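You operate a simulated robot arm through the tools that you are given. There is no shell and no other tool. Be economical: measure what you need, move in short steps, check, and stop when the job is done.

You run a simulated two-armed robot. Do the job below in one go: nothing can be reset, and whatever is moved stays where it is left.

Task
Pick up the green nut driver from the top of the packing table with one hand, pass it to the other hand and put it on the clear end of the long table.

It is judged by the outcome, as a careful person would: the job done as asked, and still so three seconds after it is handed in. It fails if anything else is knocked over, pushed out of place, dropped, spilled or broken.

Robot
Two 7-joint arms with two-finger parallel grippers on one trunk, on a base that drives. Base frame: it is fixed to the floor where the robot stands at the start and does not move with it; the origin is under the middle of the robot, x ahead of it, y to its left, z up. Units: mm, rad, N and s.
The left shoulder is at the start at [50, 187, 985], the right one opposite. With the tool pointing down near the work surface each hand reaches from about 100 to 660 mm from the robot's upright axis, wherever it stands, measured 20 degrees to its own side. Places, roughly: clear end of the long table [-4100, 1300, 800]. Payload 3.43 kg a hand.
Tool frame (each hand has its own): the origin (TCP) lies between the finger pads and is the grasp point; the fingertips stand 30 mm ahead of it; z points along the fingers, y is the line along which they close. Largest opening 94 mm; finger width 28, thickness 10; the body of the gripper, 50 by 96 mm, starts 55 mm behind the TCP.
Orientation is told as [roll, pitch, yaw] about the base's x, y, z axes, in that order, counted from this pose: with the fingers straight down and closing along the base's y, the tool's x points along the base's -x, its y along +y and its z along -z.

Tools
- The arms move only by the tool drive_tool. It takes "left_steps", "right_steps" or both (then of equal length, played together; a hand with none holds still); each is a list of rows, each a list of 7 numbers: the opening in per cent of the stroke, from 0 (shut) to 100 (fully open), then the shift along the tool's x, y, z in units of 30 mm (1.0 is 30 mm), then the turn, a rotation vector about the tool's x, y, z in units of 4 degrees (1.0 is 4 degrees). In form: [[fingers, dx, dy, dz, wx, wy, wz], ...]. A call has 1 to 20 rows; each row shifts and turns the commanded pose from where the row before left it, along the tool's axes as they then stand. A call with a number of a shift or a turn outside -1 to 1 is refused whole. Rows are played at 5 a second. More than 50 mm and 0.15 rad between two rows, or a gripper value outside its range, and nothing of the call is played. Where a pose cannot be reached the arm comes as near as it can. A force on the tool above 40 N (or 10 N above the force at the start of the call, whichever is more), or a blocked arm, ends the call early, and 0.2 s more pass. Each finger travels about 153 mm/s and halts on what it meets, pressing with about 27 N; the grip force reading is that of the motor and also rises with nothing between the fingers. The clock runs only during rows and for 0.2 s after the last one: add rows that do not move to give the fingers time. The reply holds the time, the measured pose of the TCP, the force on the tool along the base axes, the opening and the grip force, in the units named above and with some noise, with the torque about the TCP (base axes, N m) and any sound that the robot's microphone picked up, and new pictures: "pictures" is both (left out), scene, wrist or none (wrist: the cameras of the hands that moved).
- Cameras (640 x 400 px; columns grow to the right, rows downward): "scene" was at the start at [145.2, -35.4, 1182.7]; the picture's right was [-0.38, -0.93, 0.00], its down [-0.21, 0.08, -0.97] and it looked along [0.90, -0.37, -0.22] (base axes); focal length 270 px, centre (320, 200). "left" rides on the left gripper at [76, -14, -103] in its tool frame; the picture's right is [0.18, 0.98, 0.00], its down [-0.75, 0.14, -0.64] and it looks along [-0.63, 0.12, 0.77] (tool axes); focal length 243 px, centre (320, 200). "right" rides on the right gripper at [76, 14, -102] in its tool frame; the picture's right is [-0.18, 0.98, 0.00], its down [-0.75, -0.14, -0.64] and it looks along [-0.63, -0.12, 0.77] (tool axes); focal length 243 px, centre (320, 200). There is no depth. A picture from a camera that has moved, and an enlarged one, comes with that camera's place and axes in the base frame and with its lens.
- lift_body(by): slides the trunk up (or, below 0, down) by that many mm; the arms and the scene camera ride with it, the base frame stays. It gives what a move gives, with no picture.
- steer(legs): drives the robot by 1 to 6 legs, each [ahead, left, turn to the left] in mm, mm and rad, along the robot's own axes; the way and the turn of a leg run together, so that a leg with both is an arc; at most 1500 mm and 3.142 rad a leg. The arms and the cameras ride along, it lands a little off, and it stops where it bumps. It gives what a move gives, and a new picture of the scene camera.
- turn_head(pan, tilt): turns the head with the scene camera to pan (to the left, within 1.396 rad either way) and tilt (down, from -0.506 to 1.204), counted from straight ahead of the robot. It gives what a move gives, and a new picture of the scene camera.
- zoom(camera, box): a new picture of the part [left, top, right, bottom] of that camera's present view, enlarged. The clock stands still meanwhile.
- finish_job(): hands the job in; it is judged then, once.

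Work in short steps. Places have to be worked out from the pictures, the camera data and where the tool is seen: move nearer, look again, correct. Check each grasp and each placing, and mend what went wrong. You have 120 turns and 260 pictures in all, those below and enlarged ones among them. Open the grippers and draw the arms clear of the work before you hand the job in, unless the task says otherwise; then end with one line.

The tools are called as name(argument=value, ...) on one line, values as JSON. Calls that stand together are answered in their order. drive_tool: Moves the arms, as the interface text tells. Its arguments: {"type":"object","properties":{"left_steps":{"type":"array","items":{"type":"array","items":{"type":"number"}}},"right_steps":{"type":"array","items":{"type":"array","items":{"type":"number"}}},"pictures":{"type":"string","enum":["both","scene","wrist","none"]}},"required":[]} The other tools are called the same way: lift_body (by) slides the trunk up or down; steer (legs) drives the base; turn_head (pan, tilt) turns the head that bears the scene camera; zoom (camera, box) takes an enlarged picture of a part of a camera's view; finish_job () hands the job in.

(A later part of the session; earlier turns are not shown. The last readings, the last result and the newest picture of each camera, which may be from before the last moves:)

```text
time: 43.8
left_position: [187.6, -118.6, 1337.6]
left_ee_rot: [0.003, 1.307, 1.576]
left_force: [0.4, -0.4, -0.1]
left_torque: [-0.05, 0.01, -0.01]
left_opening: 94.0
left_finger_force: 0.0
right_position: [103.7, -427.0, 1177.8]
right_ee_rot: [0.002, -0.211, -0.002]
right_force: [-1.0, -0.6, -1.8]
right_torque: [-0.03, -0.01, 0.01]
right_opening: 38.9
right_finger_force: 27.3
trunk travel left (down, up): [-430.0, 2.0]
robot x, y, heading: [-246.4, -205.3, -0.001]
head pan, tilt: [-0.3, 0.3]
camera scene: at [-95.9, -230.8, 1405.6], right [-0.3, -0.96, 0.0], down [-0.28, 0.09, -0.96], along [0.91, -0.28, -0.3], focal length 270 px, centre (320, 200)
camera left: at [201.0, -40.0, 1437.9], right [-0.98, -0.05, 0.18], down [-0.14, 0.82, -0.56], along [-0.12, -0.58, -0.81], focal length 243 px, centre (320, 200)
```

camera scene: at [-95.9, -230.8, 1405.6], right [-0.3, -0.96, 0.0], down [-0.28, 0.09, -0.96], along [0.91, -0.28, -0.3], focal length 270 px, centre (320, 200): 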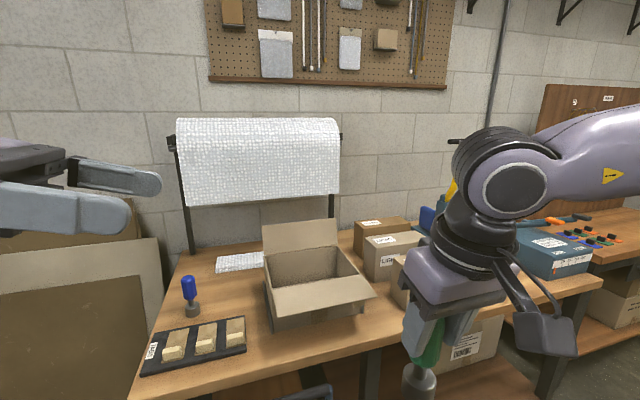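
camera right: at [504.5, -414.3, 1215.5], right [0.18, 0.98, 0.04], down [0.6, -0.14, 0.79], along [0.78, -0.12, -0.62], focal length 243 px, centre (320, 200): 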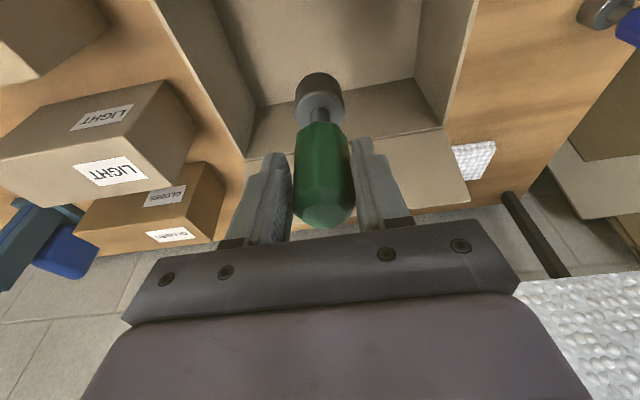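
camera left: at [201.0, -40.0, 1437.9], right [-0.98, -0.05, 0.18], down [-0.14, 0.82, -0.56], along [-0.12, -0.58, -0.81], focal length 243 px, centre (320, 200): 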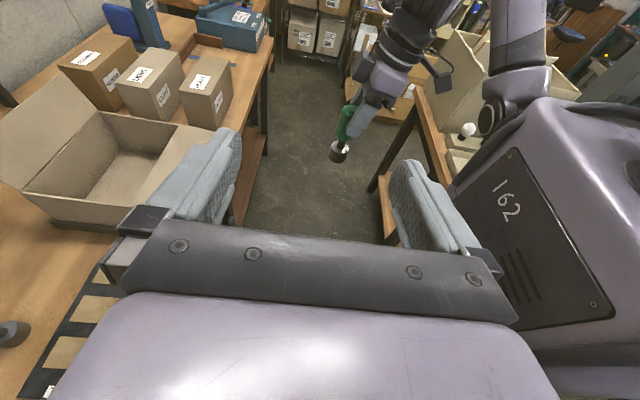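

The left hand reached the wanted orientation and its camera sees the driver. I'll bring the left hand down to z≈1125 at y≈-198, level with the lower handle.

drive_tool(left_steps=[[100, -0.767, 0.333, 0.55, 0, 0, 0], [100, -0.767, 0.333, 0.55, 0, 0, 0], [100, -0.767, 0.333, 0.55, 0, 0, 0], [100, -0.767, 0.333, 0.55, 0, 0, 0], [100, -0.767, 0.333, 0.55, 0, 0, 0], [100, -0.767, 0.333, 0.55, 0, 0, 0], [100, -0.767, 0.333, 0.55, 0, 0, 0], [100, -0.767, 0.333, 0.55, 0, 0, 0], [100, 0, 0, 0, 0, 0, 0]], right_steps=[[0, 0, 0.5, 0, 0, 0, 0], [0, 0, 0.5, 0, 0, 0, 0], [0, 0, 0.5, 0, 0, 0, 0], [0, 0, 0.5, 0, 0, 0, 0], [0, 0, 0.5, 0, 0, 0, 0], [0, 0, 0, 0, 0, 0, 0], [0, 0, 0, 0, 0, 0, 0], [0, 0, 0, 0, 0, 0, 0], [0, 0, 0, 0, 0, 0, 0]])

```text
time: 45.8
left_position: [108.1, -196.4, 1125.0]
left_ee_rot: [-0.005, 1.308, 1.568]
left_force: [-0.1, 1.4, 0.3]
left_torque: [0.0, 0.02, 0.02]
left_opening: 93.7
left_finger_force: 0.1
right_position: [105.0, -355.5, 1178.6]
right_ee_rot: [0.003, -0.21, -0.002]
right_force: [0.4, 0.5, -1.9]
right_torque: [0.05, 0.04, 0.01]
right_opening: 39.0
right_finger_force: 26.8
trunk travel left (down, up): [-430.0, 2.0]
robot x, y, heading: [-244.1, -205.0, 0.003]
head pan, tilt: [-0.3, 0.3]
camera scene: at [-95.8, -230.9, 1405.6], right [-0.3, -0.96, 0.0], down [-0.28, 0.09, -0.96], along [0.91, -0.28, -0.3], focal length 270 px, centre (320, 200)
camera right: at [7.8, -339.5, 1261.9], right [0.18, 0.98, 0.04], down [0.6, -0.14, 0.79], along [0.78, -0.12, -0.62], focal length 243 px, centre (320, 200)
camera left: at [121.2, -118.7, 1225.1], right [-0.98, -0.05, 0.18], down [-0.14, 0.82, -0.56], along [-0.12, -0.58, -0.81], focal length 243 px, centre (320, 200)
```

scene: 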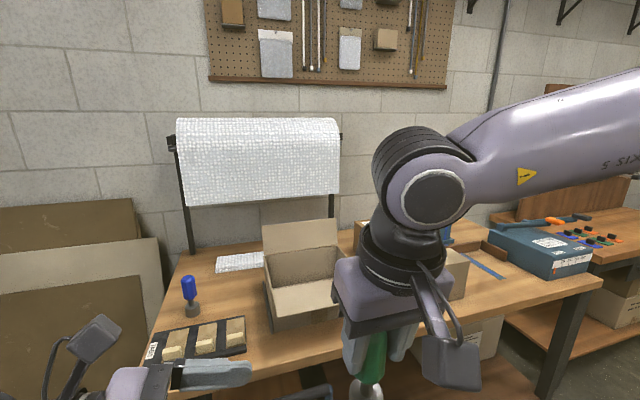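
right: 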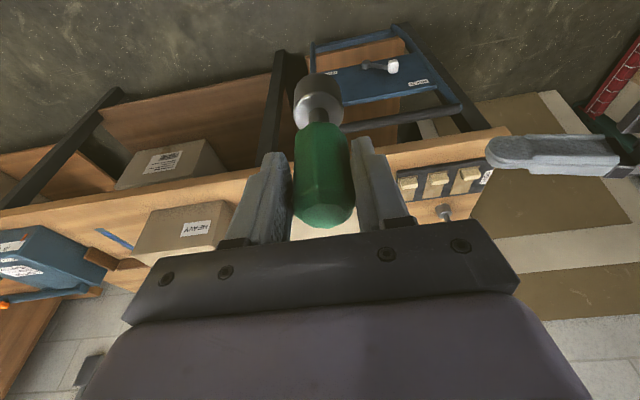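
left: 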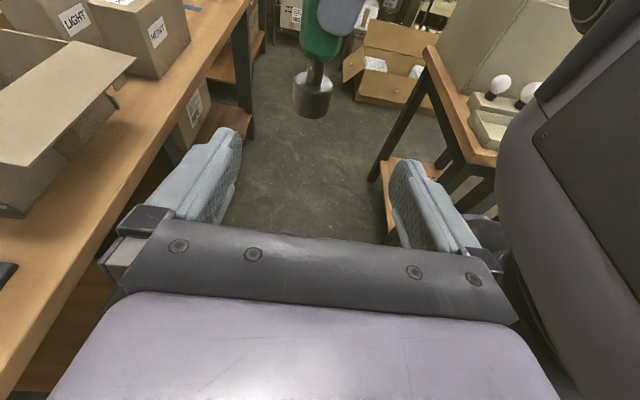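

The driver's lower handle sits at ≈(112,-355,1115+), in line with the left hand. I'll approach 115 mm along y and recheck.

drive_tool(left_steps=[[100, 0.25, 0, 0.93, 0, 0, 0], [100, 0.25, 0, 0.93, 0, 0, 0], [100, 0.25, 0, 0.93, 0, 0, 0], [100, 0.25, 0, 0.93, 0, 0, 0], [100, 0, 0, 0, 0, 0, 0]])

```text
time: 47.0
left_position: [107.3, -312.0, 1124.6]
left_ee_rot: [0.0, 1.305, 1.57]
left_force: [0.1, 0.3, -1.1]
left_torque: [-0.02, -0.03, 0.0]
left_opening: 94.0
left_finger_force: 0.2
right_position: [103.4, -353.4, 1176.6]
right_ee_rot: [0.001, -0.211, -0.001]
right_force: [-0.3, -1.0, -1.8]
right_torque: [-0.01, 0.0, 0.0]
right_opening: 38.8
right_finger_force: 27.0
trunk travel left (down, up): [-430.0, 2.0]
robot x, y, heading: [-241.2, -204.4, -0.0]
head pan, tilt: [-0.3, 0.3]
camera scene: at [-95.8, -230.6, 1405.6], right [-0.3, -0.96, 0.0], down [-0.28, 0.09, -0.96], along [0.91, -0.28, -0.3], focal length 270 px, centre (320, 200)
camera left: at [121.2, -234.5, 1226.4], right [-0.98, -0.05, 0.18], down [-0.14, 0.82, -0.56], along [-0.12, -0.57, -0.81], focal length 243 px, centre (320, 200)
```

scene: 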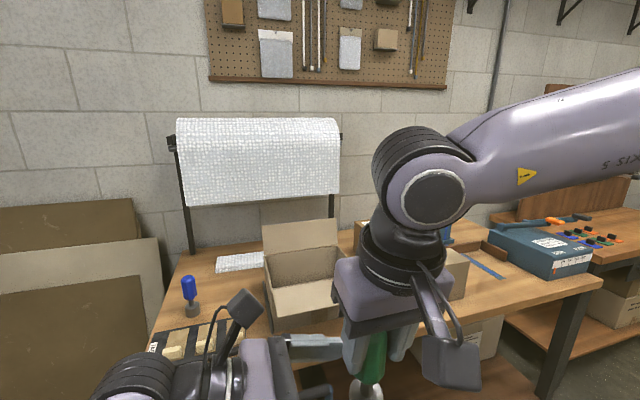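
left: 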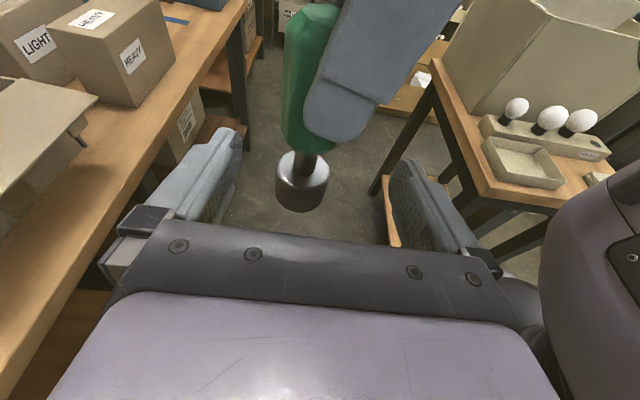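

The handle's lower end is at z≈1113 and the right fingertips at ≈1147, so there is a gap for the left fingers at z 1125. I'll move the last 41 mm and shift x by +8.

drive_tool(left_steps=[[100, 0.12, -0.13, 0.44, 0, 0, 0], [100, 0.12, -0.13, 0.44, 0, 0, 0], [100, 0.12, 0, 0.44, 0, 0, 0], [100, 0, 0, 0, 0, 0, 0]])

```text
time: 48.0
left_position: [115.4, -353.2, 1124.0]
left_ee_rot: [0.001, 1.307, 1.573]
left_force: [-0.5, 0.1, 0.4]
left_torque: [-0.02, 0.01, -0.01]
left_opening: 94.2
left_finger_force: 0.0
right_position: [104.3, -353.3, 1177.3]
right_ee_rot: [0.001, -0.212, -0.003]
right_force: [-0.1, -0.3, -1.7]
right_torque: [0.0, 0.03, -0.01]
right_opening: 38.8
right_finger_force: 27.1
trunk travel left (down, up): [-430.0, 2.0]
robot x, y, heading: [-240.5, -199.4, -0.003]
head pan, tilt: [-0.3, 0.3]
camera scene: at [-95.8, -230.7, 1405.6], right [-0.3, -0.96, 0.0], down [-0.28, 0.09, -0.96], along [0.91, -0.28, -0.3], focal length 270 px, centre (320, 200)
camera left: at [128.7, -275.9, 1225.7], right [-0.98, -0.05, 0.18], down [-0.14, 0.82, -0.56], along [-0.12, -0.58, -0.81], focal length 243 px, centre (320, 200)
```

scene: 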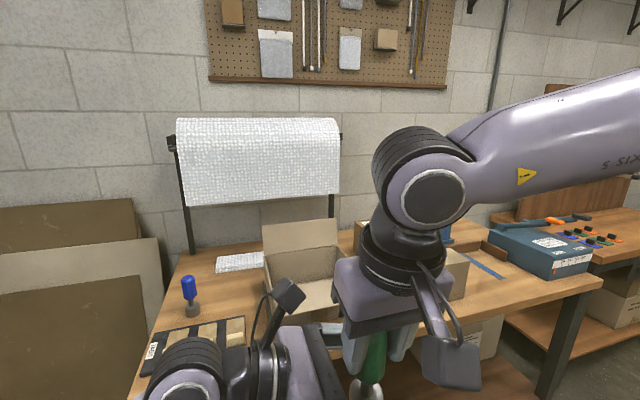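
left: 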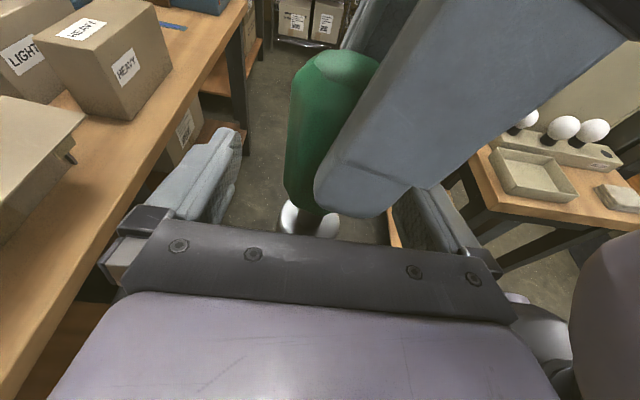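

The driver is between the left fingers. I'll lower 5 mm for clearance from the right fingertip, then close the left hand.

drive_tool(left_steps=[[100, -0.16, 0, 0.04, 0, 0, 0], [70, 0, 0, 0, 0, 0, 0], [45, 0, 0, 0, 0, 0, 0], [0, 0, 0, 0, 0, 0, 0], [0, 0, 0, 0, 0, 0, 0], [0, 0, 0, 0, 0, 0, 0]])

```text
time: 49.4
left_position: [116.7, -355.1, 1120.9]
left_ee_rot: [0.0, 1.307, 1.574]
left_force: [2.3, -0.1, 0.6]
left_torque: [-0.04, 0.03, 0.0]
left_opening: 39.3
left_finger_force: 27.0
right_position: [105.1, -353.4, 1177.8]
right_ee_rot: [0.002, -0.21, 0.001]
right_force: [-2.6, 1.4, -0.3]
right_torque: [0.04, 0.08, 0.06]
right_opening: 38.7
right_finger_force: 26.9
trunk travel left (down, up): [-430.0, 2.0]
robot x, y, heading: [-242.4, -200.2, 0.0]
head pan, tilt: [-0.3, 0.3]
camera scene: at [-95.8, -230.9, 1405.6], right [-0.3, -0.96, 0.0], down [-0.28, 0.09, -0.96], along [0.91, -0.28, -0.3], focal length 270 px, centre (320, 200)
camera left: at [129.4, -275.4, 1220.8], right [-0.98, -0.05, 0.18], down [-0.14, 0.82, -0.56], along [-0.12, -0.57, -0.81], focal length 243 px, centre (320, 200)
```

scene: 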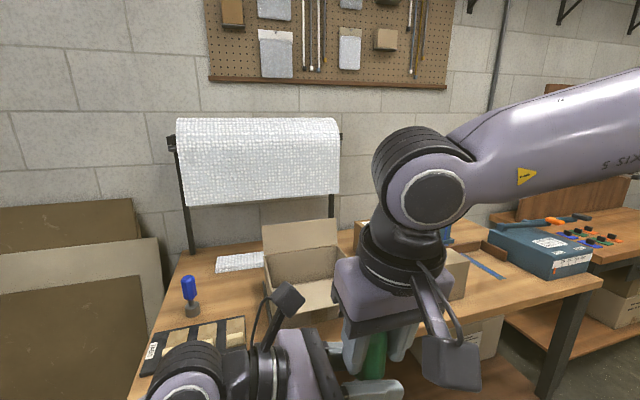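
left: 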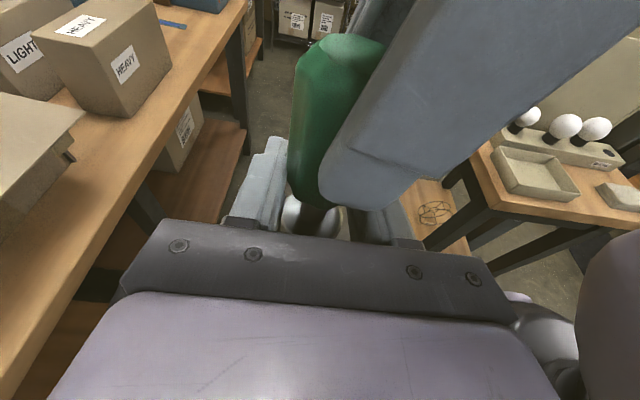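

Both hands hold it now. I'll open the right hand partly and withdraw it upward.

drive_tool(right_steps=[[50, 0, 0, 0, 0, 0, 0], [65, 0, 0, 0, 0, 0, 0], [65, 0, 0, 0, 0, 0, 0], [65, 0, 0, -0.5, 0, 0, 0], [65, 0, 0, -0.8, 0, 0, 0], [65, 0, 0, -0.8, 0, 0, 0], [65, 0, 0, -0.8, 0, 0, 0], [65, 0, 0, -0.8, 0, 0, 0], [65, 0, 0, 0, 0, 0, 0]], left_steps=[[0, 0, 0, 0, 0, 0, 0], [0, 0, 0, 0, 0, 0, 0], [0, 0, 0, 0, 0, 0, 0], [0, 0, 0, 0, 0, 0, 0], [0, 0, 0, 0, 0, 0, 0], [0, 0, 0, 0, 0, 0, 0], [0, 0, 0, 0, 0, 0, 0], [0, 0, 0, 0, 0, 0, 0], [0, 0, 0, 0, 0, 0, 0]])

```text
time: 51.4
left_position: [116.1, -353.5, 1119.7]
left_ee_rot: [0.0, 1.305, 1.57]
left_force: [-0.8, 0.0, 0.2]
left_torque: [-0.01, -0.03, 0.03]
left_opening: 39.3
left_finger_force: 27.3
right_position: [79.7, -353.6, 1286.5]
right_ee_rot: [0.0, -0.212, 0.0]
right_force: [0.1, 0.1, 0.4]
right_torque: [0.01, 0.0, -0.01]
right_opening: 61.2
right_finger_force: 0.0
trunk travel left (down, up): [-430.0, 2.0]
robot x, y, heading: [-240.5, -205.4, -0.001]
head pan, tilt: [-0.3, 0.3]
camera scene: at [-95.7, -231.0, 1405.6], right [-0.3, -0.96, 0.0], down [-0.28, 0.09, -0.96], along [0.91, -0.28, -0.3], focal length 270 px, centre (320, 200)
camera right: at [-15.7, -339.0, 1370.8], right [0.18, 0.98, 0.04], down [0.6, -0.14, 0.79], along [0.78, -0.12, -0.62], focal length 243 px, centre (320, 200)
camera left: at [129.4, -275.5, 1220.8], right [-0.98, -0.05, 0.18], down [-0.14, 0.82, -0.56], along [-0.12, -0.57, -0.81], focal length 243 px, centre (320, 200)
```

scene: 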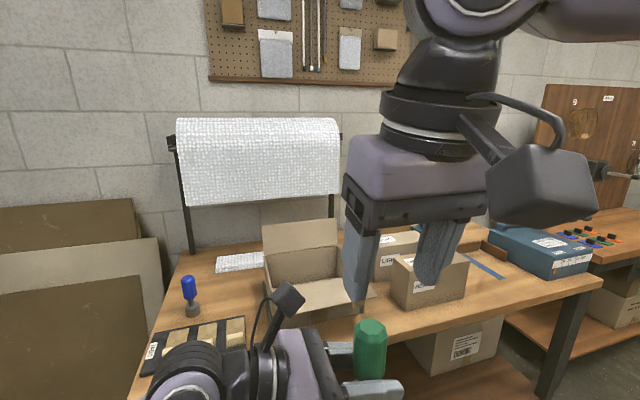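
right: 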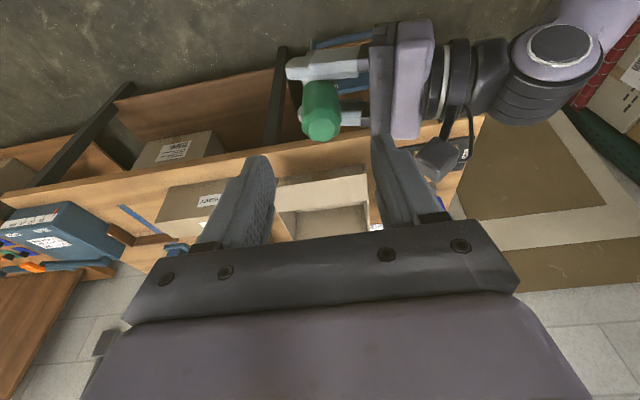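
left: 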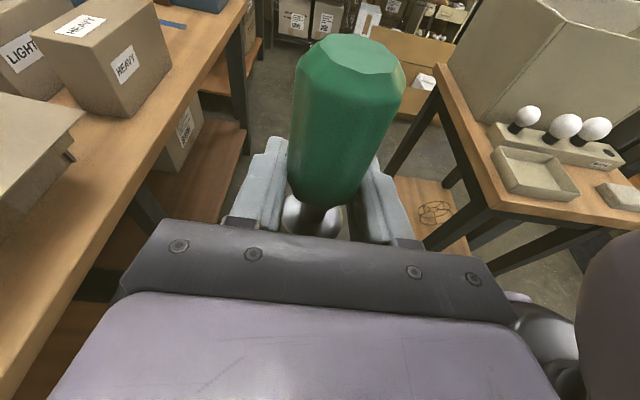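

The handover succeeded: the left hand alone holds the driver, upright, bottom ≈50 mm below the left TCP. I'll move the right hand aside and look around before travelling.

drive_tool(right_steps=[[65, 0, -0.9, 0, 0, 0, 0], [65, 0, -0.9, 0, 0, 0, 0], [65, 0.3, -0.9, 0, 0, 0, 0], [65, 0.3, -0.9, 0, 0, 0, 0], [65, 0, 0, 0, 0, 0, 0]], pictures="none")

steer(legs=[[0, 150, 0]])

turn_head(pan=1.39, tilt=0.5)

```text
time: 52.5
left_position: [116.0, -353.7, 1120.3]
left_ee_rot: [0.0, 1.307, 1.57]
left_force: [0.8, -0.1, 1.4]
left_torque: [0.02, -0.01, 0.01]
left_opening: 39.2
left_finger_force: 26.9
right_position: [62.6, -461.2, 1280.7]
right_ee_rot: [0.001, -0.212, 0.0]
right_force: [-0.2, 0.0, -0.4]
right_torque: [-0.01, -0.01, -0.02]
right_opening: 61.3
right_finger_force: 0.2
trunk travel left (down, up): [-430.0, 2.0]
robot x, y, heading: [-244.5, -202.3, 0.002]
head pan, tilt: [-0.3, 0.3]
```

```text
time: 54.5
left_position: [115.4, -204.3, 1120.4]
left_ee_rot: [-0.001, 1.306, 1.572]
left_force: [0.1, 0.7, -0.3]
left_torque: [0.0, 0.03, -0.02]
left_opening: 39.0
left_finger_force: 27.3
right_position: [62.4, -311.8, 1281.3]
right_ee_rot: [0.002, -0.211, 0.001]
right_force: [0.7, 0.5, 0.4]
right_torque: [0.0, 0.01, 0.02]
right_opening: 61.1
right_finger_force: 0.1
trunk travel left (down, up): [-430.0, 2.0]
robot x, y, heading: [-244.4, -50.8, -0.003]
head pan, tilt: [-0.3, 0.3]
camera scene: at [-96.0, -82.1, 1405.6], right [-0.29, -0.96, 0.0], down [-0.28, 0.09, -0.96], along [0.91, -0.28, -0.3], focal length 270 px, centre (320, 200)
```

scene: 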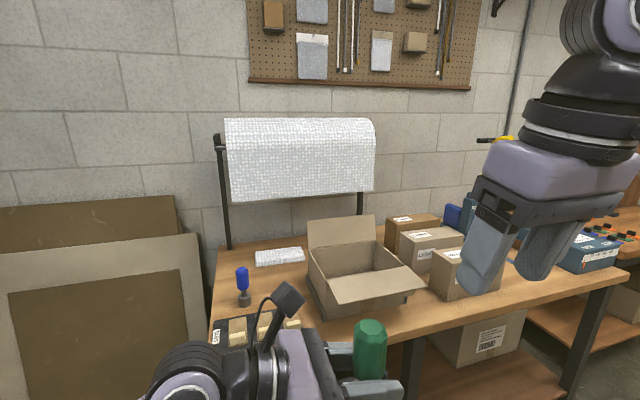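

```text
time: 56.2
left_position: [116.5, -203.8, 1120.9]
left_ee_rot: [0.0, 1.305, 1.571]
left_force: [-0.9, 0.5, 0.1]
left_torque: [-0.02, -0.02, -0.03]
left_opening: 39.5
left_finger_force: 27.1
right_position: [62.6, -313.4, 1281.5]
right_ee_rot: [0.002, -0.21, 0.001]
right_force: [0.3, -0.4, -0.9]
right_torque: [0.02, -0.02, 0.0]
right_opening: 61.1
right_finger_force: 0.0
trunk travel left (down, up): [-430.0, 2.0]
robot x, y, heading: [-246.4, -52.5, 0.005]
head pan, tilt: [1.389, 0.499]
camera scene: at [-168.9, 34.5, 1387.2], right [0.98, -0.18, 0.0], down [-0.09, -0.47, -0.88], along [0.16, 0.86, -0.48], focal length 270 px, centre (320, 200)
```

scene: 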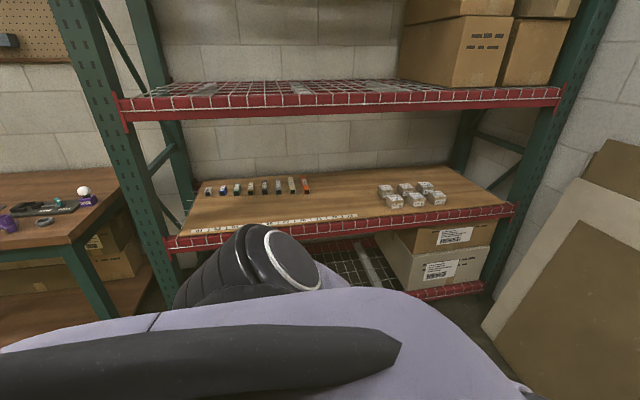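

There is room to turn (rack front ≈800 mm away, arms within ~500). I'll turn left 90° and look toward the long table.

steer(legs=[[0, 0, 1.571]])

turn_head(pan=1.0, tilt=0.35)

```text
time: 60.5
left_position: [-101.0, 308.5, 1119.7]
left_ee_rot: [0.0, 1.305, -3.119]
left_force: [-0.1, 1.2, 0.4]
left_torque: [-0.01, -0.02, 0.01]
left_opening: 39.2
left_finger_force: 26.5
right_position: [6.7, 256.9, 1281.3]
right_ee_rot: [0.001, -0.213, 1.592]
right_force: [0.1, -0.5, -0.1]
right_torque: [-0.01, 0.0, -0.01]
right_opening: 60.9
right_finger_force: 0.1
trunk travel left (down, up): [-430.0, 2.0]
robot x, y, heading: [-243.4, -54.0, 1.589]
head pan, tilt: [1.389, 0.499]
camera scene: at [-334.9, 17.8, 1387.2], right [0.16, 0.99, 0.0], down [0.47, -0.08, -0.88], along [-0.87, 0.14, -0.48], focal length 270 px, centre (320, 200)
```

scene: 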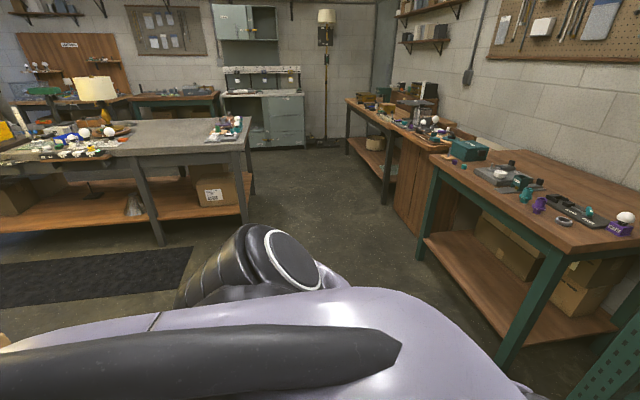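

```text
time: 61.4
left_position: [-102.3, 308.7, 1120.5]
left_ee_rot: [0.0, 1.304, -3.118]
left_force: [-0.3, -0.8, 0.0]
left_torque: [0.0, -0.01, -0.01]
left_opening: 39.3
left_finger_force: 26.7
right_position: [6.9, 256.3, 1281.0]
right_ee_rot: [0.002, -0.211, 1.593]
right_force: [0.1, 0.1, -0.7]
right_torque: [-0.01, -0.01, 0.01]
right_opening: 61.2
right_finger_force: 0.0
trunk travel left (down, up): [-430.0, 2.0]
robot x, y, heading: [-245.1, -53.5, 1.594]
head pan, tilt: [1.0, 0.351]
camera scene: at [-324.6, 51.8, 1400.9], right [0.52, 0.85, 0.0], down [0.29, -0.18, -0.94], along [-0.8, 0.49, -0.34], focal length 270 px, centre (320, 200)
```

scene: 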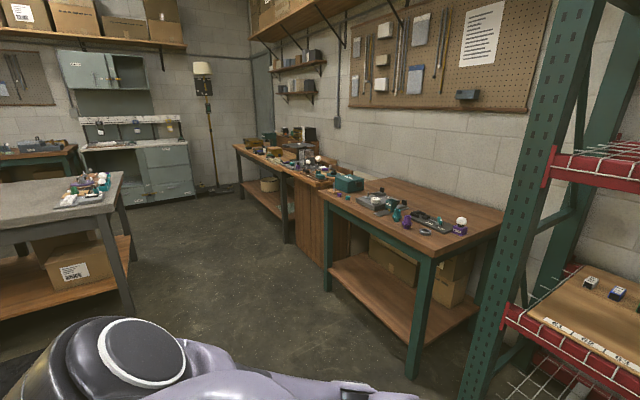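

The target spot projects to about pixel (368,103) of the pan-1.39 picture, i.e. the far end of the long table along the right wall. I'll look at it closer.

turn_head(pan=1.39, tilt=0.2)

zoom(camera="scene", box=[300, 130, 500, 255])

```text
time: 62.2
left_position: [-101.5, 308.0, 1118.2]
left_ee_rot: [0.0, 1.306, -3.119]
left_force: [0.2, -0.6, 0.0]
left_torque: [-0.02, -0.02, -0.01]
left_opening: 39.3
left_finger_force: 27.6
right_position: [7.5, 256.8, 1281.1]
right_ee_rot: [0.001, -0.211, 1.594]
right_force: [-0.1, 0.1, -0.3]
right_torque: [-0.01, -0.01, -0.02]
right_opening: 61.0
right_finger_force: 0.0
trunk travel left (down, up): [-430.0, 2.0]
robot x, y, heading: [-246.4, -53.0, 1.595]
head pan, tilt: [1.389, 0.201]
camera scene: at [-337.0, 18.2, 1414.9], right [0.16, 0.99, 0.0], down [0.2, -0.03, -0.98], along [-0.97, 0.16, -0.2], focal length 270 px, centre (320, 200)
```

scene: 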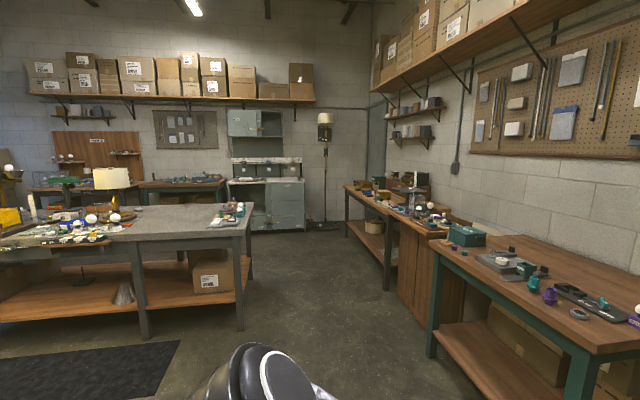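

```text
3.20 times, centred on (400, 192) of scene
camera zoom: at [-337.0, 18.2, 1414.9], right [0.16, 0.99, 0.0], down [0.2, -0.03, -0.98], along [-0.97, 0.16, -0.2], focal length 865 px, centre (64, 224)
```

zoom: 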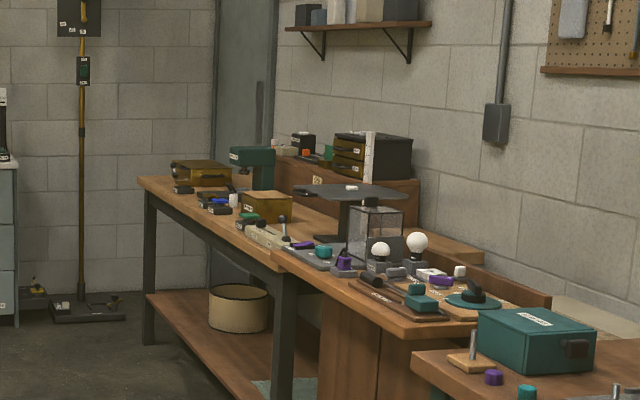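

The long table runs along the right wall, front edge y≈1050–1100, x≈-2300…-4250, and the target is its far end. With heading +y I can strafe left along the clear corridor. I'll go most of the way and look again.

steer(legs=[[300, 0, 0], [0, 1300, 0], [0, 1200, -0.02]])

turn_head(pan=0.9, tilt=0.35)

```text
time: 85.7
left_position: [-2581.5, 555.2, 1119.3]
left_ee_rot: [0.001, 1.306, 3.126]
left_force: [-0.9, -0.9, 0.2]
left_torque: [-0.03, 0.02, -0.06]
left_opening: 39.4
left_finger_force: 27.0
right_position: [-2474.7, 499.7, 1280.9]
right_ee_rot: [0.002, -0.211, 1.554]
right_force: [-0.8, 0.0, 0.3]
right_torque: [-0.03, -0.03, -0.02]
right_opening: 61.3
right_finger_force: 0.1
trunk travel left (down, up): [-430.0, 2.0]
robot x, y, heading: [-2738.8, 196.6, 1.555]
head pan, tilt: [1.389, 0.201]
camera scene: at [-2827.5, 273.8, 1414.9], right [0.2, 0.98, 0.0], down [0.2, -0.04, -0.98], along [-0.96, 0.19, -0.2], focal length 270 px, centre (320, 200)
```

scene: 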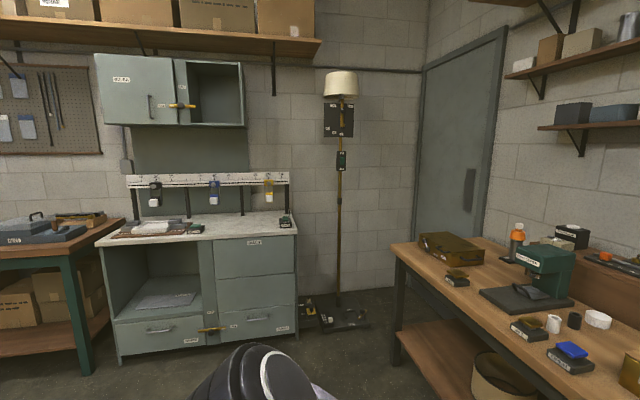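

```text
time: 86.7
left_position: [-2581.5, 555.1, 1120.4]
left_ee_rot: [0.0, 1.305, 3.125]
left_force: [-0.2, -0.2, 0.1]
left_torque: [-0.05, -0.03, 0.01]
left_opening: 39.1
left_finger_force: 27.1
right_position: [-2473.6, 499.2, 1280.9]
right_ee_rot: [0.001, -0.212, 1.551]
right_force: [-0.3, 0.3, 0.6]
right_torque: [0.03, 0.0, -0.01]
right_opening: 61.1
right_finger_force: 0.0
trunk travel left (down, up): [-430.0, 2.0]
robot x, y, heading: [-2737.3, 198.7, 1.551]
head pan, tilt: [0.901, 0.351]
camera scene: at [-2808.1, 314.5, 1400.9], right [0.63, 0.77, 0.0], down [0.27, -0.22, -0.94], along [-0.73, 0.59, -0.34], focal length 270 px, centre (320, 200)
```

scene: 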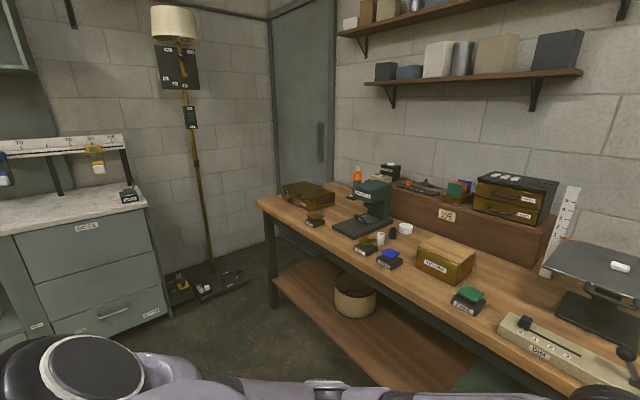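

The table top is at z≈805 with its far corner near (-4270,1030). I'll zoom in on the end to see how much is clear.

zoom(camera="scene", box=[240, 150, 440, 275])

```text
3.20 times, centred on (340, 212) of scene
camera zoom: at [-2808.1, 314.5, 1400.9], right [0.63, 0.77, 0.0], down [0.27, -0.22, -0.94], along [-0.73, 0.59, -0.34], focal length 865 px, centre (256, 160)
```

zoom: 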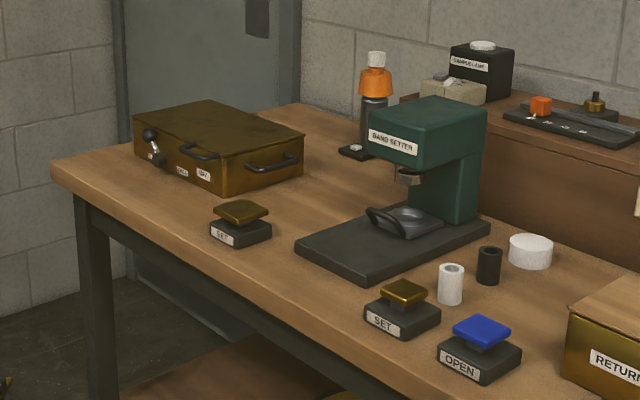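

The very end has a brown case at x -4240…-3980, y 1170…1390. In front of it there is a clear strip, y 1000–1170, from the end edge to the small "SET" block at x≈-3860. I'll aim to stand the driver near (-4080,1085). First drive on to about (-3930,450).

steer(legs=[[230, 0, 0], [0, 1195, 0]])

turn_head(pan=0.2, tilt=0.7)

```text
time: 98.7
left_position: [-3768.3, 802.6, 1120.2]
left_ee_rot: [-0.001, 1.305, 3.121]
left_force: [-0.1, 0.8, 0.2]
left_torque: [-0.01, -0.03, 0.0]
left_opening: 39.1
left_finger_force: 27.3
right_position: [-3661.1, 748.6, 1282.0]
right_ee_rot: [0.001, -0.21, 1.548]
right_force: [0.3, 0.6, 0.5]
right_torque: [0.02, -0.01, 0.01]
right_opening: 61.0
right_finger_force: 0.0
trunk travel left (down, up): [-430.0, 2.0]
robot x, y, heading: [-3927.8, 445.6, 1.547]
head pan, tilt: [0.901, 0.351]
camera scene: at [-3996.7, 565.2, 1400.9], right [0.64, 0.77, 0.0], down [0.26, -0.22, -0.94], along [-0.72, 0.6, -0.34], focal length 270 px, centre (320, 200)
```

scene: 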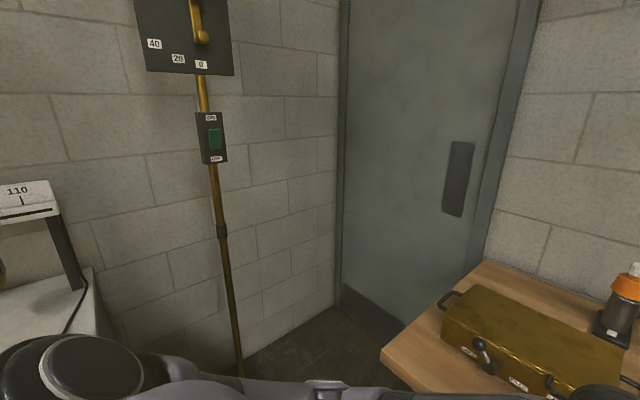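

```text
time: 99.8
left_position: [-3768.7, 803.2, 1120.7]
left_ee_rot: [-0.001, 1.305, 3.12]
left_force: [0.6, -0.2, 1.0]
left_torque: [0.01, -0.02, 0.01]
left_opening: 39.2
left_finger_force: 27.4
right_position: [-3661.4, 748.8, 1280.7]
right_ee_rot: [0.003, -0.211, 1.547]
right_force: [0.1, -0.4, 0.5]
right_torque: [-0.03, 0.02, -0.01]
right_opening: 61.4
right_finger_force: 0.0
trunk travel left (down, up): [-430.0, 2.0]
robot x, y, heading: [-3926.0, 447.9, 1.555]
head pan, tilt: [0.201, 0.7]
camera scene: at [-3940.2, 589.4, 1369.5], right [0.98, 0.18, 0.0], down [0.12, -0.63, -0.77], along [-0.14, 0.75, -0.64], focal length 270 px, centre (320, 200)
```

scene: 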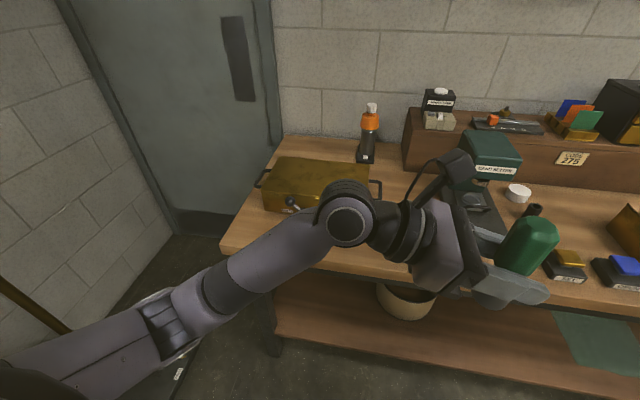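

The robot is at the table end with the strip in view. I'll turn the held driver's hand about the vertical toward "forward", 44° first, to check that it is reachable.

drive_tool(left_steps=[[0, 0, 0, 0, 0.966, 0, -0.259], [0, 0, 0, 0, 0.966, 0, -0.259], [0, 0, 0, 0, 0.966, 0, -0.259], [0, 0, 0, 0, 0.966, 0, -0.259], [0, 0, 0, 0, 0.966, 0, -0.259], [0, 0, 0, 0, 0.966, 0, -0.259], [0, 0, 0, 0, 0.966, 0, -0.259], [0, 0, 0, 0, 0.966, 0, -0.259], [0, 0, 0, 0, 0.966, 0, -0.259], [0, 0, 0, 0, 0.966, 0, -0.259], [0, 0, 0, 0, 0.966, 0, -0.259], [0, 0, 0, 0, 0, 0, 0]])

```text
time: 101.5
left_position: [-3804.7, 838.2, 1086.0]
left_ee_rot: [-0.433, 1.186, -2.989]
left_force: [0.0, -0.1, 0.0]
left_torque: [0.0, 0.02, -0.03]
left_opening: 39.4
left_finger_force: 26.7
right_position: [-3661.4, 748.4, 1281.9]
right_ee_rot: [0.001, -0.212, 1.548]
right_force: [1.0, 0.3, 0.0]
right_torque: [0.01, 0.01, -0.03]
right_opening: 61.2
right_finger_force: 0.0
trunk travel left (down, up): [-430.0, 2.0]
robot x, y, heading: [-3927.1, 448.6, 1.548]
head pan, tilt: [0.201, 0.7]
stopped in row 8 (left hand): the arm was blocked; the commanded pose is now the measured one
camera scene: at [-3940.2, 589.7, 1369.5], right [0.98, 0.18, 0.0], down [0.11, -0.63, -0.76], along [-0.14, 0.75, -0.64], focal length 270 px, centre (320, 200)
camera left: at [-3863.5, 797.3, 1196.0], right [0.58, -0.81, 0.02], down [-0.7, -0.51, -0.5], along [0.42, 0.28, -0.87], focal length 243 px, centre (320, 200)
```

scene: 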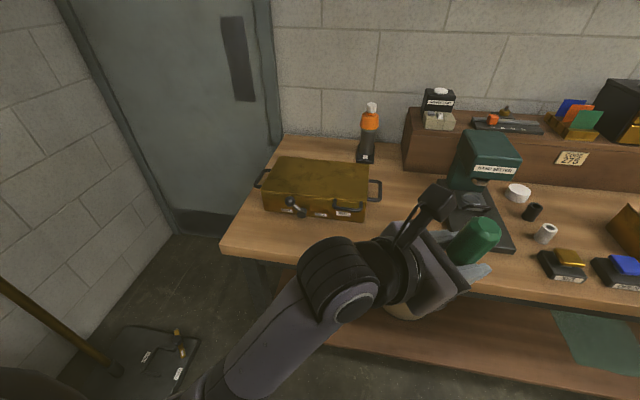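
left: 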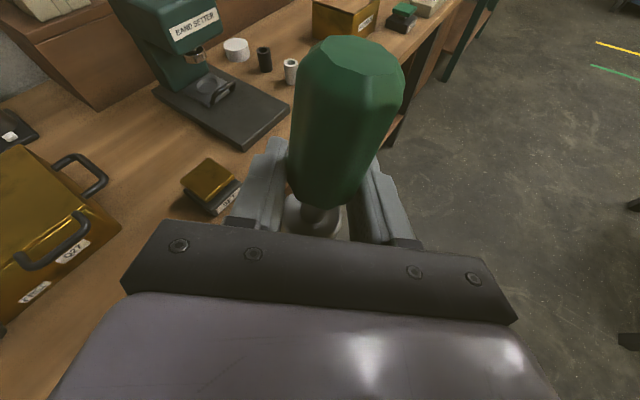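

Row 8 hit a joint limit and tilted the driver slightly. I'll undo the surplus and come back to an upright driver with the hand yawed about 20° toward forward.

drive_tool(left_steps=[[0, 0, 0, 0, -0.882, 0.38, -0.315], [0, 0, 0, 0, -0.882, 0.38, -0.315], [0, 0, 0, 0, -0.882, 0.38, -0.315], [0, 0, 0, 0, -0.882, 0.38, -0.315], [0, 0, 0, 0, 0, 0, 0]])

```text
time: 102.6
left_position: [-3839.5, 859.6, 1056.0]
left_ee_rot: [-0.249, 1.187, -2.987]
left_force: [-0.3, -0.9, -0.2]
left_torque: [-0.02, 0.0, -0.03]
left_opening: 39.5
left_finger_force: 26.7
right_position: [-3660.9, 747.6, 1280.4]
right_ee_rot: [0.002, -0.213, 1.547]
right_force: [-0.6, 0.7, 0.6]
right_torque: [-0.02, 0.0, -0.01]
right_opening: 61.2
right_finger_force: 0.1
trunk travel left (down, up): [-430.0, 2.0]
robot x, y, heading: [-3923.8, 446.3, 1.554]
head pan, tilt: [0.201, 0.7]
stopped in row 5 (left hand): the arm was blocked; the commanded pose is now the measured one
camera scene: at [-3940.1, 589.4, 1369.5], right [0.98, 0.18, 0.0], down [0.11, -0.63, -0.76], along [-0.14, 0.75, -0.64], focal length 270 px, centre (320, 200)
camera left: at [-3904.6, 837.2, 1165.6], right [0.44, -0.9, 0.08], down [-0.77, -0.42, -0.48], along [0.46, 0.15, -0.87], focal length 243 px, centre (320, 200)
```

scene: 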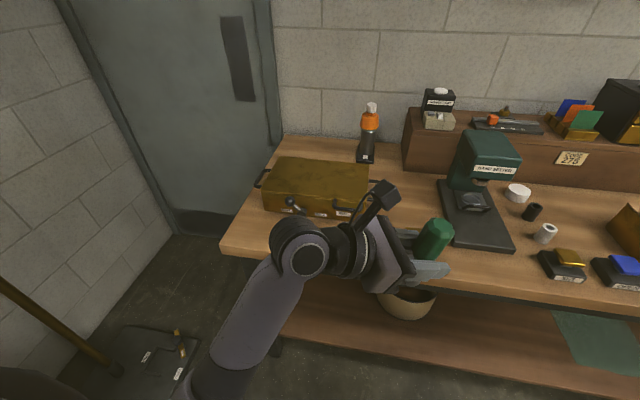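
left: 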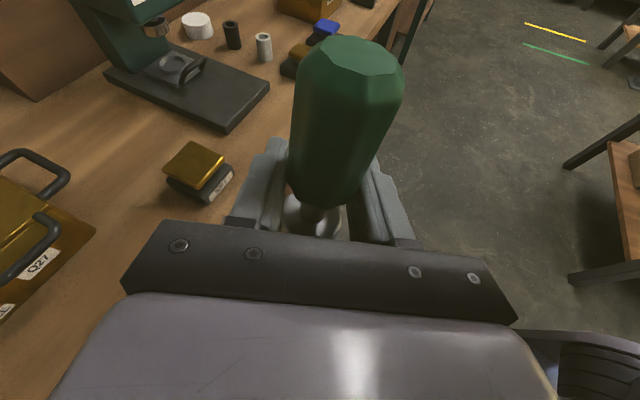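

Still limited. I'll turn back a bit further, to about 10° yaw, while shifting forward, which was feasible before.

drive_tool(left_steps=[[0, 0.1, -0.31, 0.1, -0.82, 0.435, -0.076], [0, 0.1, -0.31, 0.1, -0.82, 0.435, -0.076], [0, 0.1, -0.31, 0.1, -0.82, 0.435, -0.076], [0, 0.1, -0.31, 0.1, -0.82, 0.435, -0.076], [0, 0, 0, 0, 0, 0, 0]])

```text
time: 103.8
left_position: [-3835.4, 898.2, 1065.8]
left_ee_rot: [-0.001, 1.314, -2.969]
left_force: [-0.2, 0.0, 0.2]
left_torque: [0.01, 0.02, 0.02]
left_opening: 39.1
left_finger_force: 26.8
right_position: [-3661.5, 748.4, 1281.5]
right_ee_rot: [0.001, -0.213, 1.549]
right_force: [-0.4, 0.5, 0.5]
right_torque: [-0.02, 0.05, 0.03]
right_opening: 61.1
right_finger_force: 0.0
trunk travel left (down, up): [-430.0, 2.0]
robot x, y, heading: [-3928.9, 447.4, 1.552]
head pan, tilt: [0.201, 0.7]
camera scene: at [-3940.1, 589.3, 1369.5], right [0.98, 0.18, 0.0], down [0.11, -0.63, -0.76], along [-0.14, 0.75, -0.64], focal length 270 px, centre (320, 200)
camera left: at [-3917.2, 897.6, 1166.6], right [0.22, -0.96, 0.18], down [-0.78, -0.28, -0.57], along [0.59, -0.02, -0.81], focal length 243 px, centre (320, 200)
```

scene: 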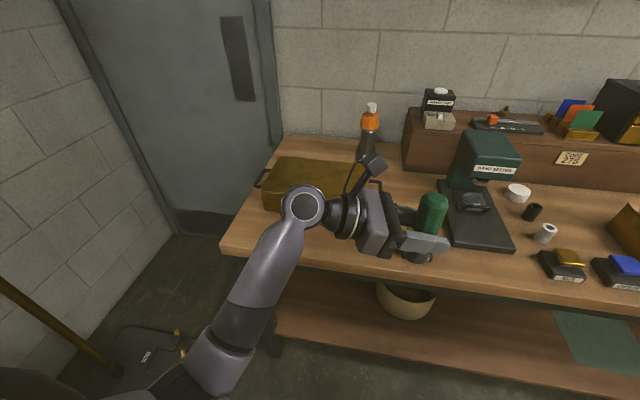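
left: 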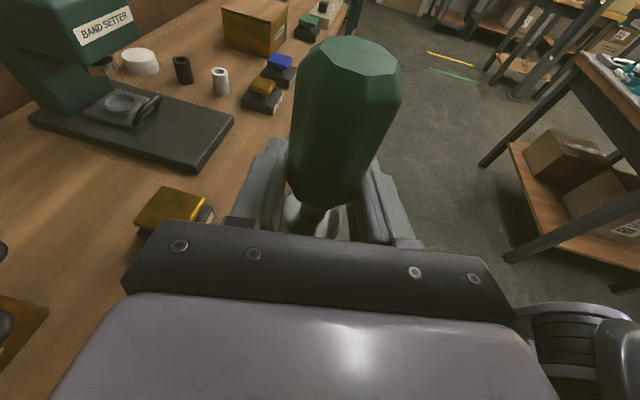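

Upright again, with the hand pointing right and about 10° toward forward. I'll turn the base left 0.3 rad for a better hand angle and look at the left elbow side before going closer.

steer(legs=[[0, 0, 0.3]])

turn_head(pan=0.8, tilt=0.9)

```text
time: 105.2
left_position: [-3971.2, 904.6, 1065.9]
left_ee_rot: [0.001, 1.314, -2.666]
left_force: [-0.2, 0.6, -0.7]
left_torque: [-0.04, -0.03, 0.0]
left_opening: 39.4
left_finger_force: 27.6
right_position: [-3761.6, 812.3, 1280.6]
right_ee_rot: [0.002, -0.211, 1.845]
right_force: [-0.7, 0.4, -0.5]
right_torque: [0.03, -0.02, -0.01]
right_opening: 60.9
right_finger_force: 0.0
trunk travel left (down, up): [-430.0, 2.0]
robot x, y, heading: [-3925.3, 448.8, 1.842]
head pan, tilt: [0.201, 0.7]
camera scene: at [-3981.5, 579.1, 1369.5], right [0.89, 0.46, 0.0], down [0.3, -0.57, -0.76], along [-0.35, 0.68, -0.64], focal length 270 px, centre (320, 200)
```

scene: 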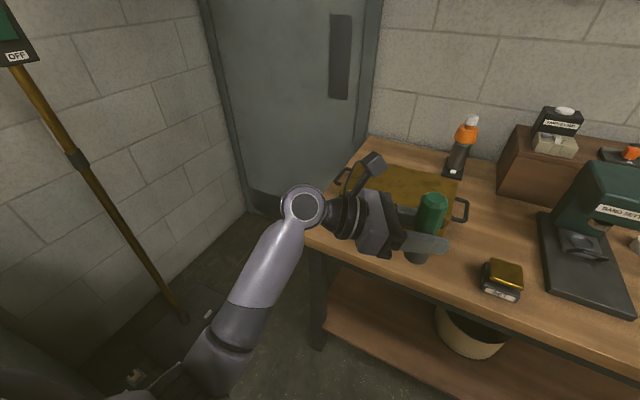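

```text
time: 106.2
left_position: [-3971.9, 904.1, 1065.1]
left_ee_rot: [0.001, 1.313, -2.669]
left_force: [0.0, 0.3, 0.1]
left_torque: [0.0, -0.02, 0.02]
left_opening: 39.2
left_finger_force: 27.0
right_position: [-3761.8, 812.4, 1281.2]
right_ee_rot: [0.002, -0.21, 1.847]
right_force: [1.7, 0.2, 0.1]
right_torque: [0.03, 0.0, 0.0]
right_opening: 61.4
right_finger_force: 0.1
trunk travel left (down, up): [-430.0, 2.0]
robot x, y, heading: [-3924.6, 446.5, 1.846]
head pan, tilt: [0.799, 0.901]
camera scene: at [-4008.6, 539.5, 1353.4], right [0.48, 0.88, 0.0], down [0.69, -0.37, -0.62], along [-0.55, 0.3, -0.78], focal length 270 px, centre (320, 200)
```

scene: 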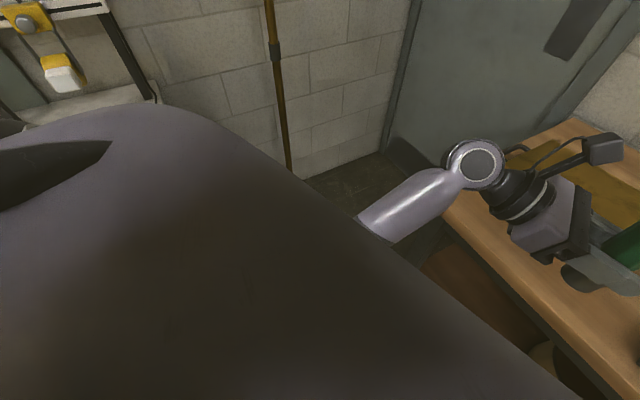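

The elbow hangs in front of the trunk, not out to the side, so there is room. I'll drive ahead ~185 mm with the driver still high.

steer(legs=[[180, 16, 0]])

turn_head(pan=0.0, tilt=0.85)

```text
time: 107.7
left_position: [-4034.2, 1076.7, 1065.5]
left_ee_rot: [0.004, 1.312, -2.671]
left_force: [0.0, 0.8, -0.5]
left_torque: [0.01, 0.01, 0.03]
left_opening: 38.9
left_finger_force: 27.0
right_position: [-3824.2, 982.3, 1281.7]
right_ee_rot: [0.002, -0.211, 1.84]
right_force: [0.5, -0.2, 0.5]
right_torque: [-0.04, -0.06, 0.0]
right_opening: 61.1
right_finger_force: 0.0
trunk travel left (down, up): [-430.0, 2.0]
robot x, y, heading: [-3993.1, 617.7, 1.84]
head pan, tilt: [0.799, 0.901]
camera scene: at [-4072.9, 711.1, 1353.2], right [0.48, 0.88, 0.0], down [0.69, -0.38, -0.62], along [-0.54, 0.3, -0.78], focal length 270 px, centre (320, 200)
```

scene: 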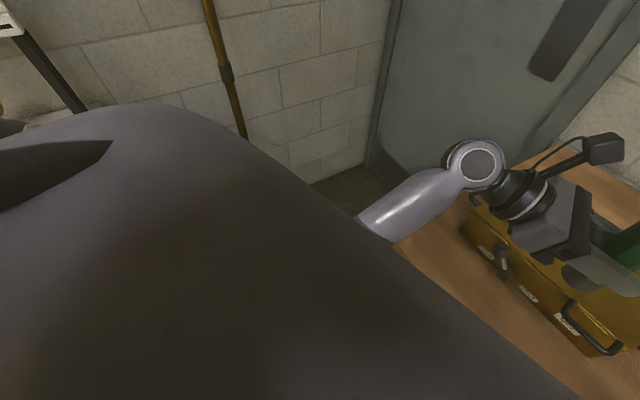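

```text
time: 108.8
left_position: [-4033.3, 1077.3, 1065.7]
left_ee_rot: [0.0, 1.313, -2.671]
left_force: [-0.7, -0.3, -0.5]
left_torque: [0.02, 0.0, 0.0]
left_opening: 39.3
left_finger_force: 27.1
right_position: [-3823.6, 982.4, 1280.5]
right_ee_rot: [0.001, -0.215, 1.841]
right_force: [0.1, -0.3, 0.1]
right_torque: [0.0, 0.0, 0.0]
right_opening: 61.2
right_finger_force: 0.1
trunk travel left (down, up): [-430.0, 2.0]
robot x, y, heading: [-3992.0, 617.9, 1.838]
head pan, tilt: [0.0, 0.85]
camera scene: at [-4027.4, 749.4, 1357.2], right [0.96, 0.27, 0.0], down [0.2, -0.72, -0.66], along [-0.18, 0.64, -0.75], focal length 270 px, centre (320, 200)
```

scene: 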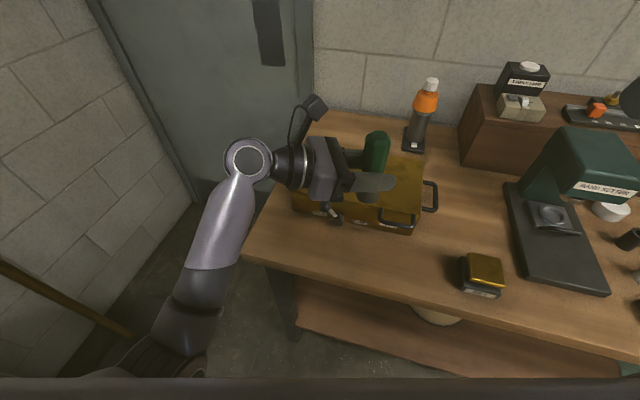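

The driver is above the strip at (-4034,1077). The free strip there spans y≈981–1150. I'll lower the trunk 100 mm and then the arm.

lift_body(by=-100)

drive_tool(left_steps=[[0, -0.4, 0.2, 0.0, 0, 0, 0], [0, -0.48, 0.2, 0.13, 0, 0, 0], [0, -0.48, 0, 0.13, 0, 0, 0], [0, 0, 0, 0, 0, 0, 0]])

```text
time: 110.1
left_position: [-4034.3, 1076.0, 966.6]
left_ee_rot: [0.0, 1.314, -2.674]
left_force: [-0.5, -0.1, 0.7]
left_torque: [0.01, -0.02, -0.02]
left_opening: 39.2
left_finger_force: 27.1
right_position: [-3824.0, 981.8, 1180.9]
right_ee_rot: [0.001, -0.214, 1.841]
right_force: [-0.1, -0.5, 0.0]
right_torque: [-0.03, 0.0, 0.04]
right_opening: 61.0
right_finger_force: 0.0
trunk travel left (down, up): [-330.0, 102.0]
robot x, y, heading: [-3990.2, 616.2, 1.839]
head pan, tilt: [0.0, 0.85]
```

```text
time: 111.1
left_position: [-4032.0, 1064.0, 924.5]
left_ee_rot: [-0.001, 1.312, -2.672]
left_force: [-0.5, 0.0, -0.7]
left_torque: [0.02, 0.02, 0.01]
left_opening: 39.3
left_finger_force: 27.2
right_position: [-3822.8, 983.2, 1180.7]
right_ee_rot: [0.001, -0.214, 1.843]
right_force: [0.3, -0.9, -0.4]
right_torque: [0.0, -0.03, 0.0]
right_opening: 61.2
right_finger_force: 0.1
trunk travel left (down, up): [-330.0, 102.0]
robot x, y, heading: [-3988.1, 618.9, 1.843]
head pan, tilt: [0.0, 0.85]
camera scene: at [-4027.3, 749.5, 1257.2], right [0.96, 0.27, 0.0], down [0.2, -0.72, -0.66], along [-0.18, 0.64, -0.75], focal length 270 px, centre (320, 200)
camera left: at [-4110.5, 1040.0, 1025.4], right [0.49, -0.86, 0.18], down [-0.66, -0.49, -0.56], along [0.57, 0.16, -0.81], focal length 243 px, centre (320, 200)
```

scene: 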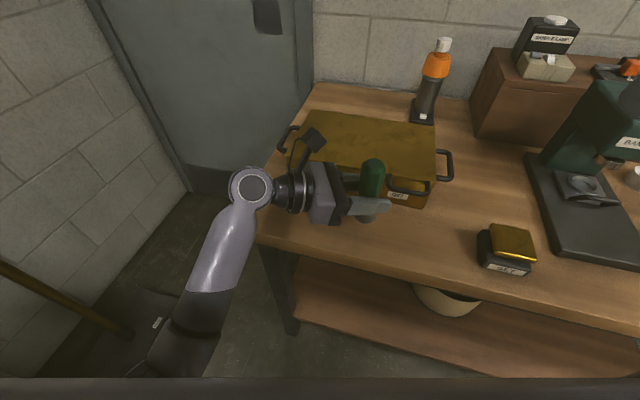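
left: 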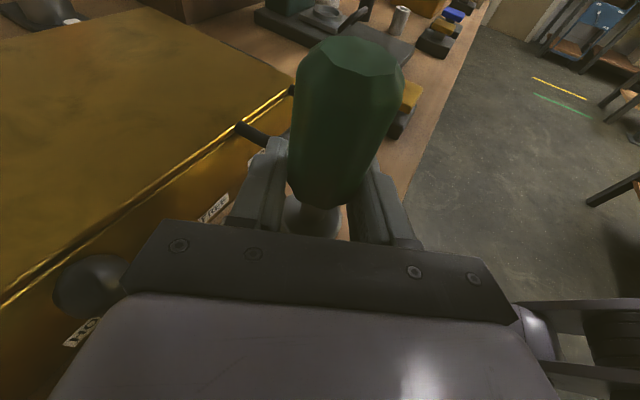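

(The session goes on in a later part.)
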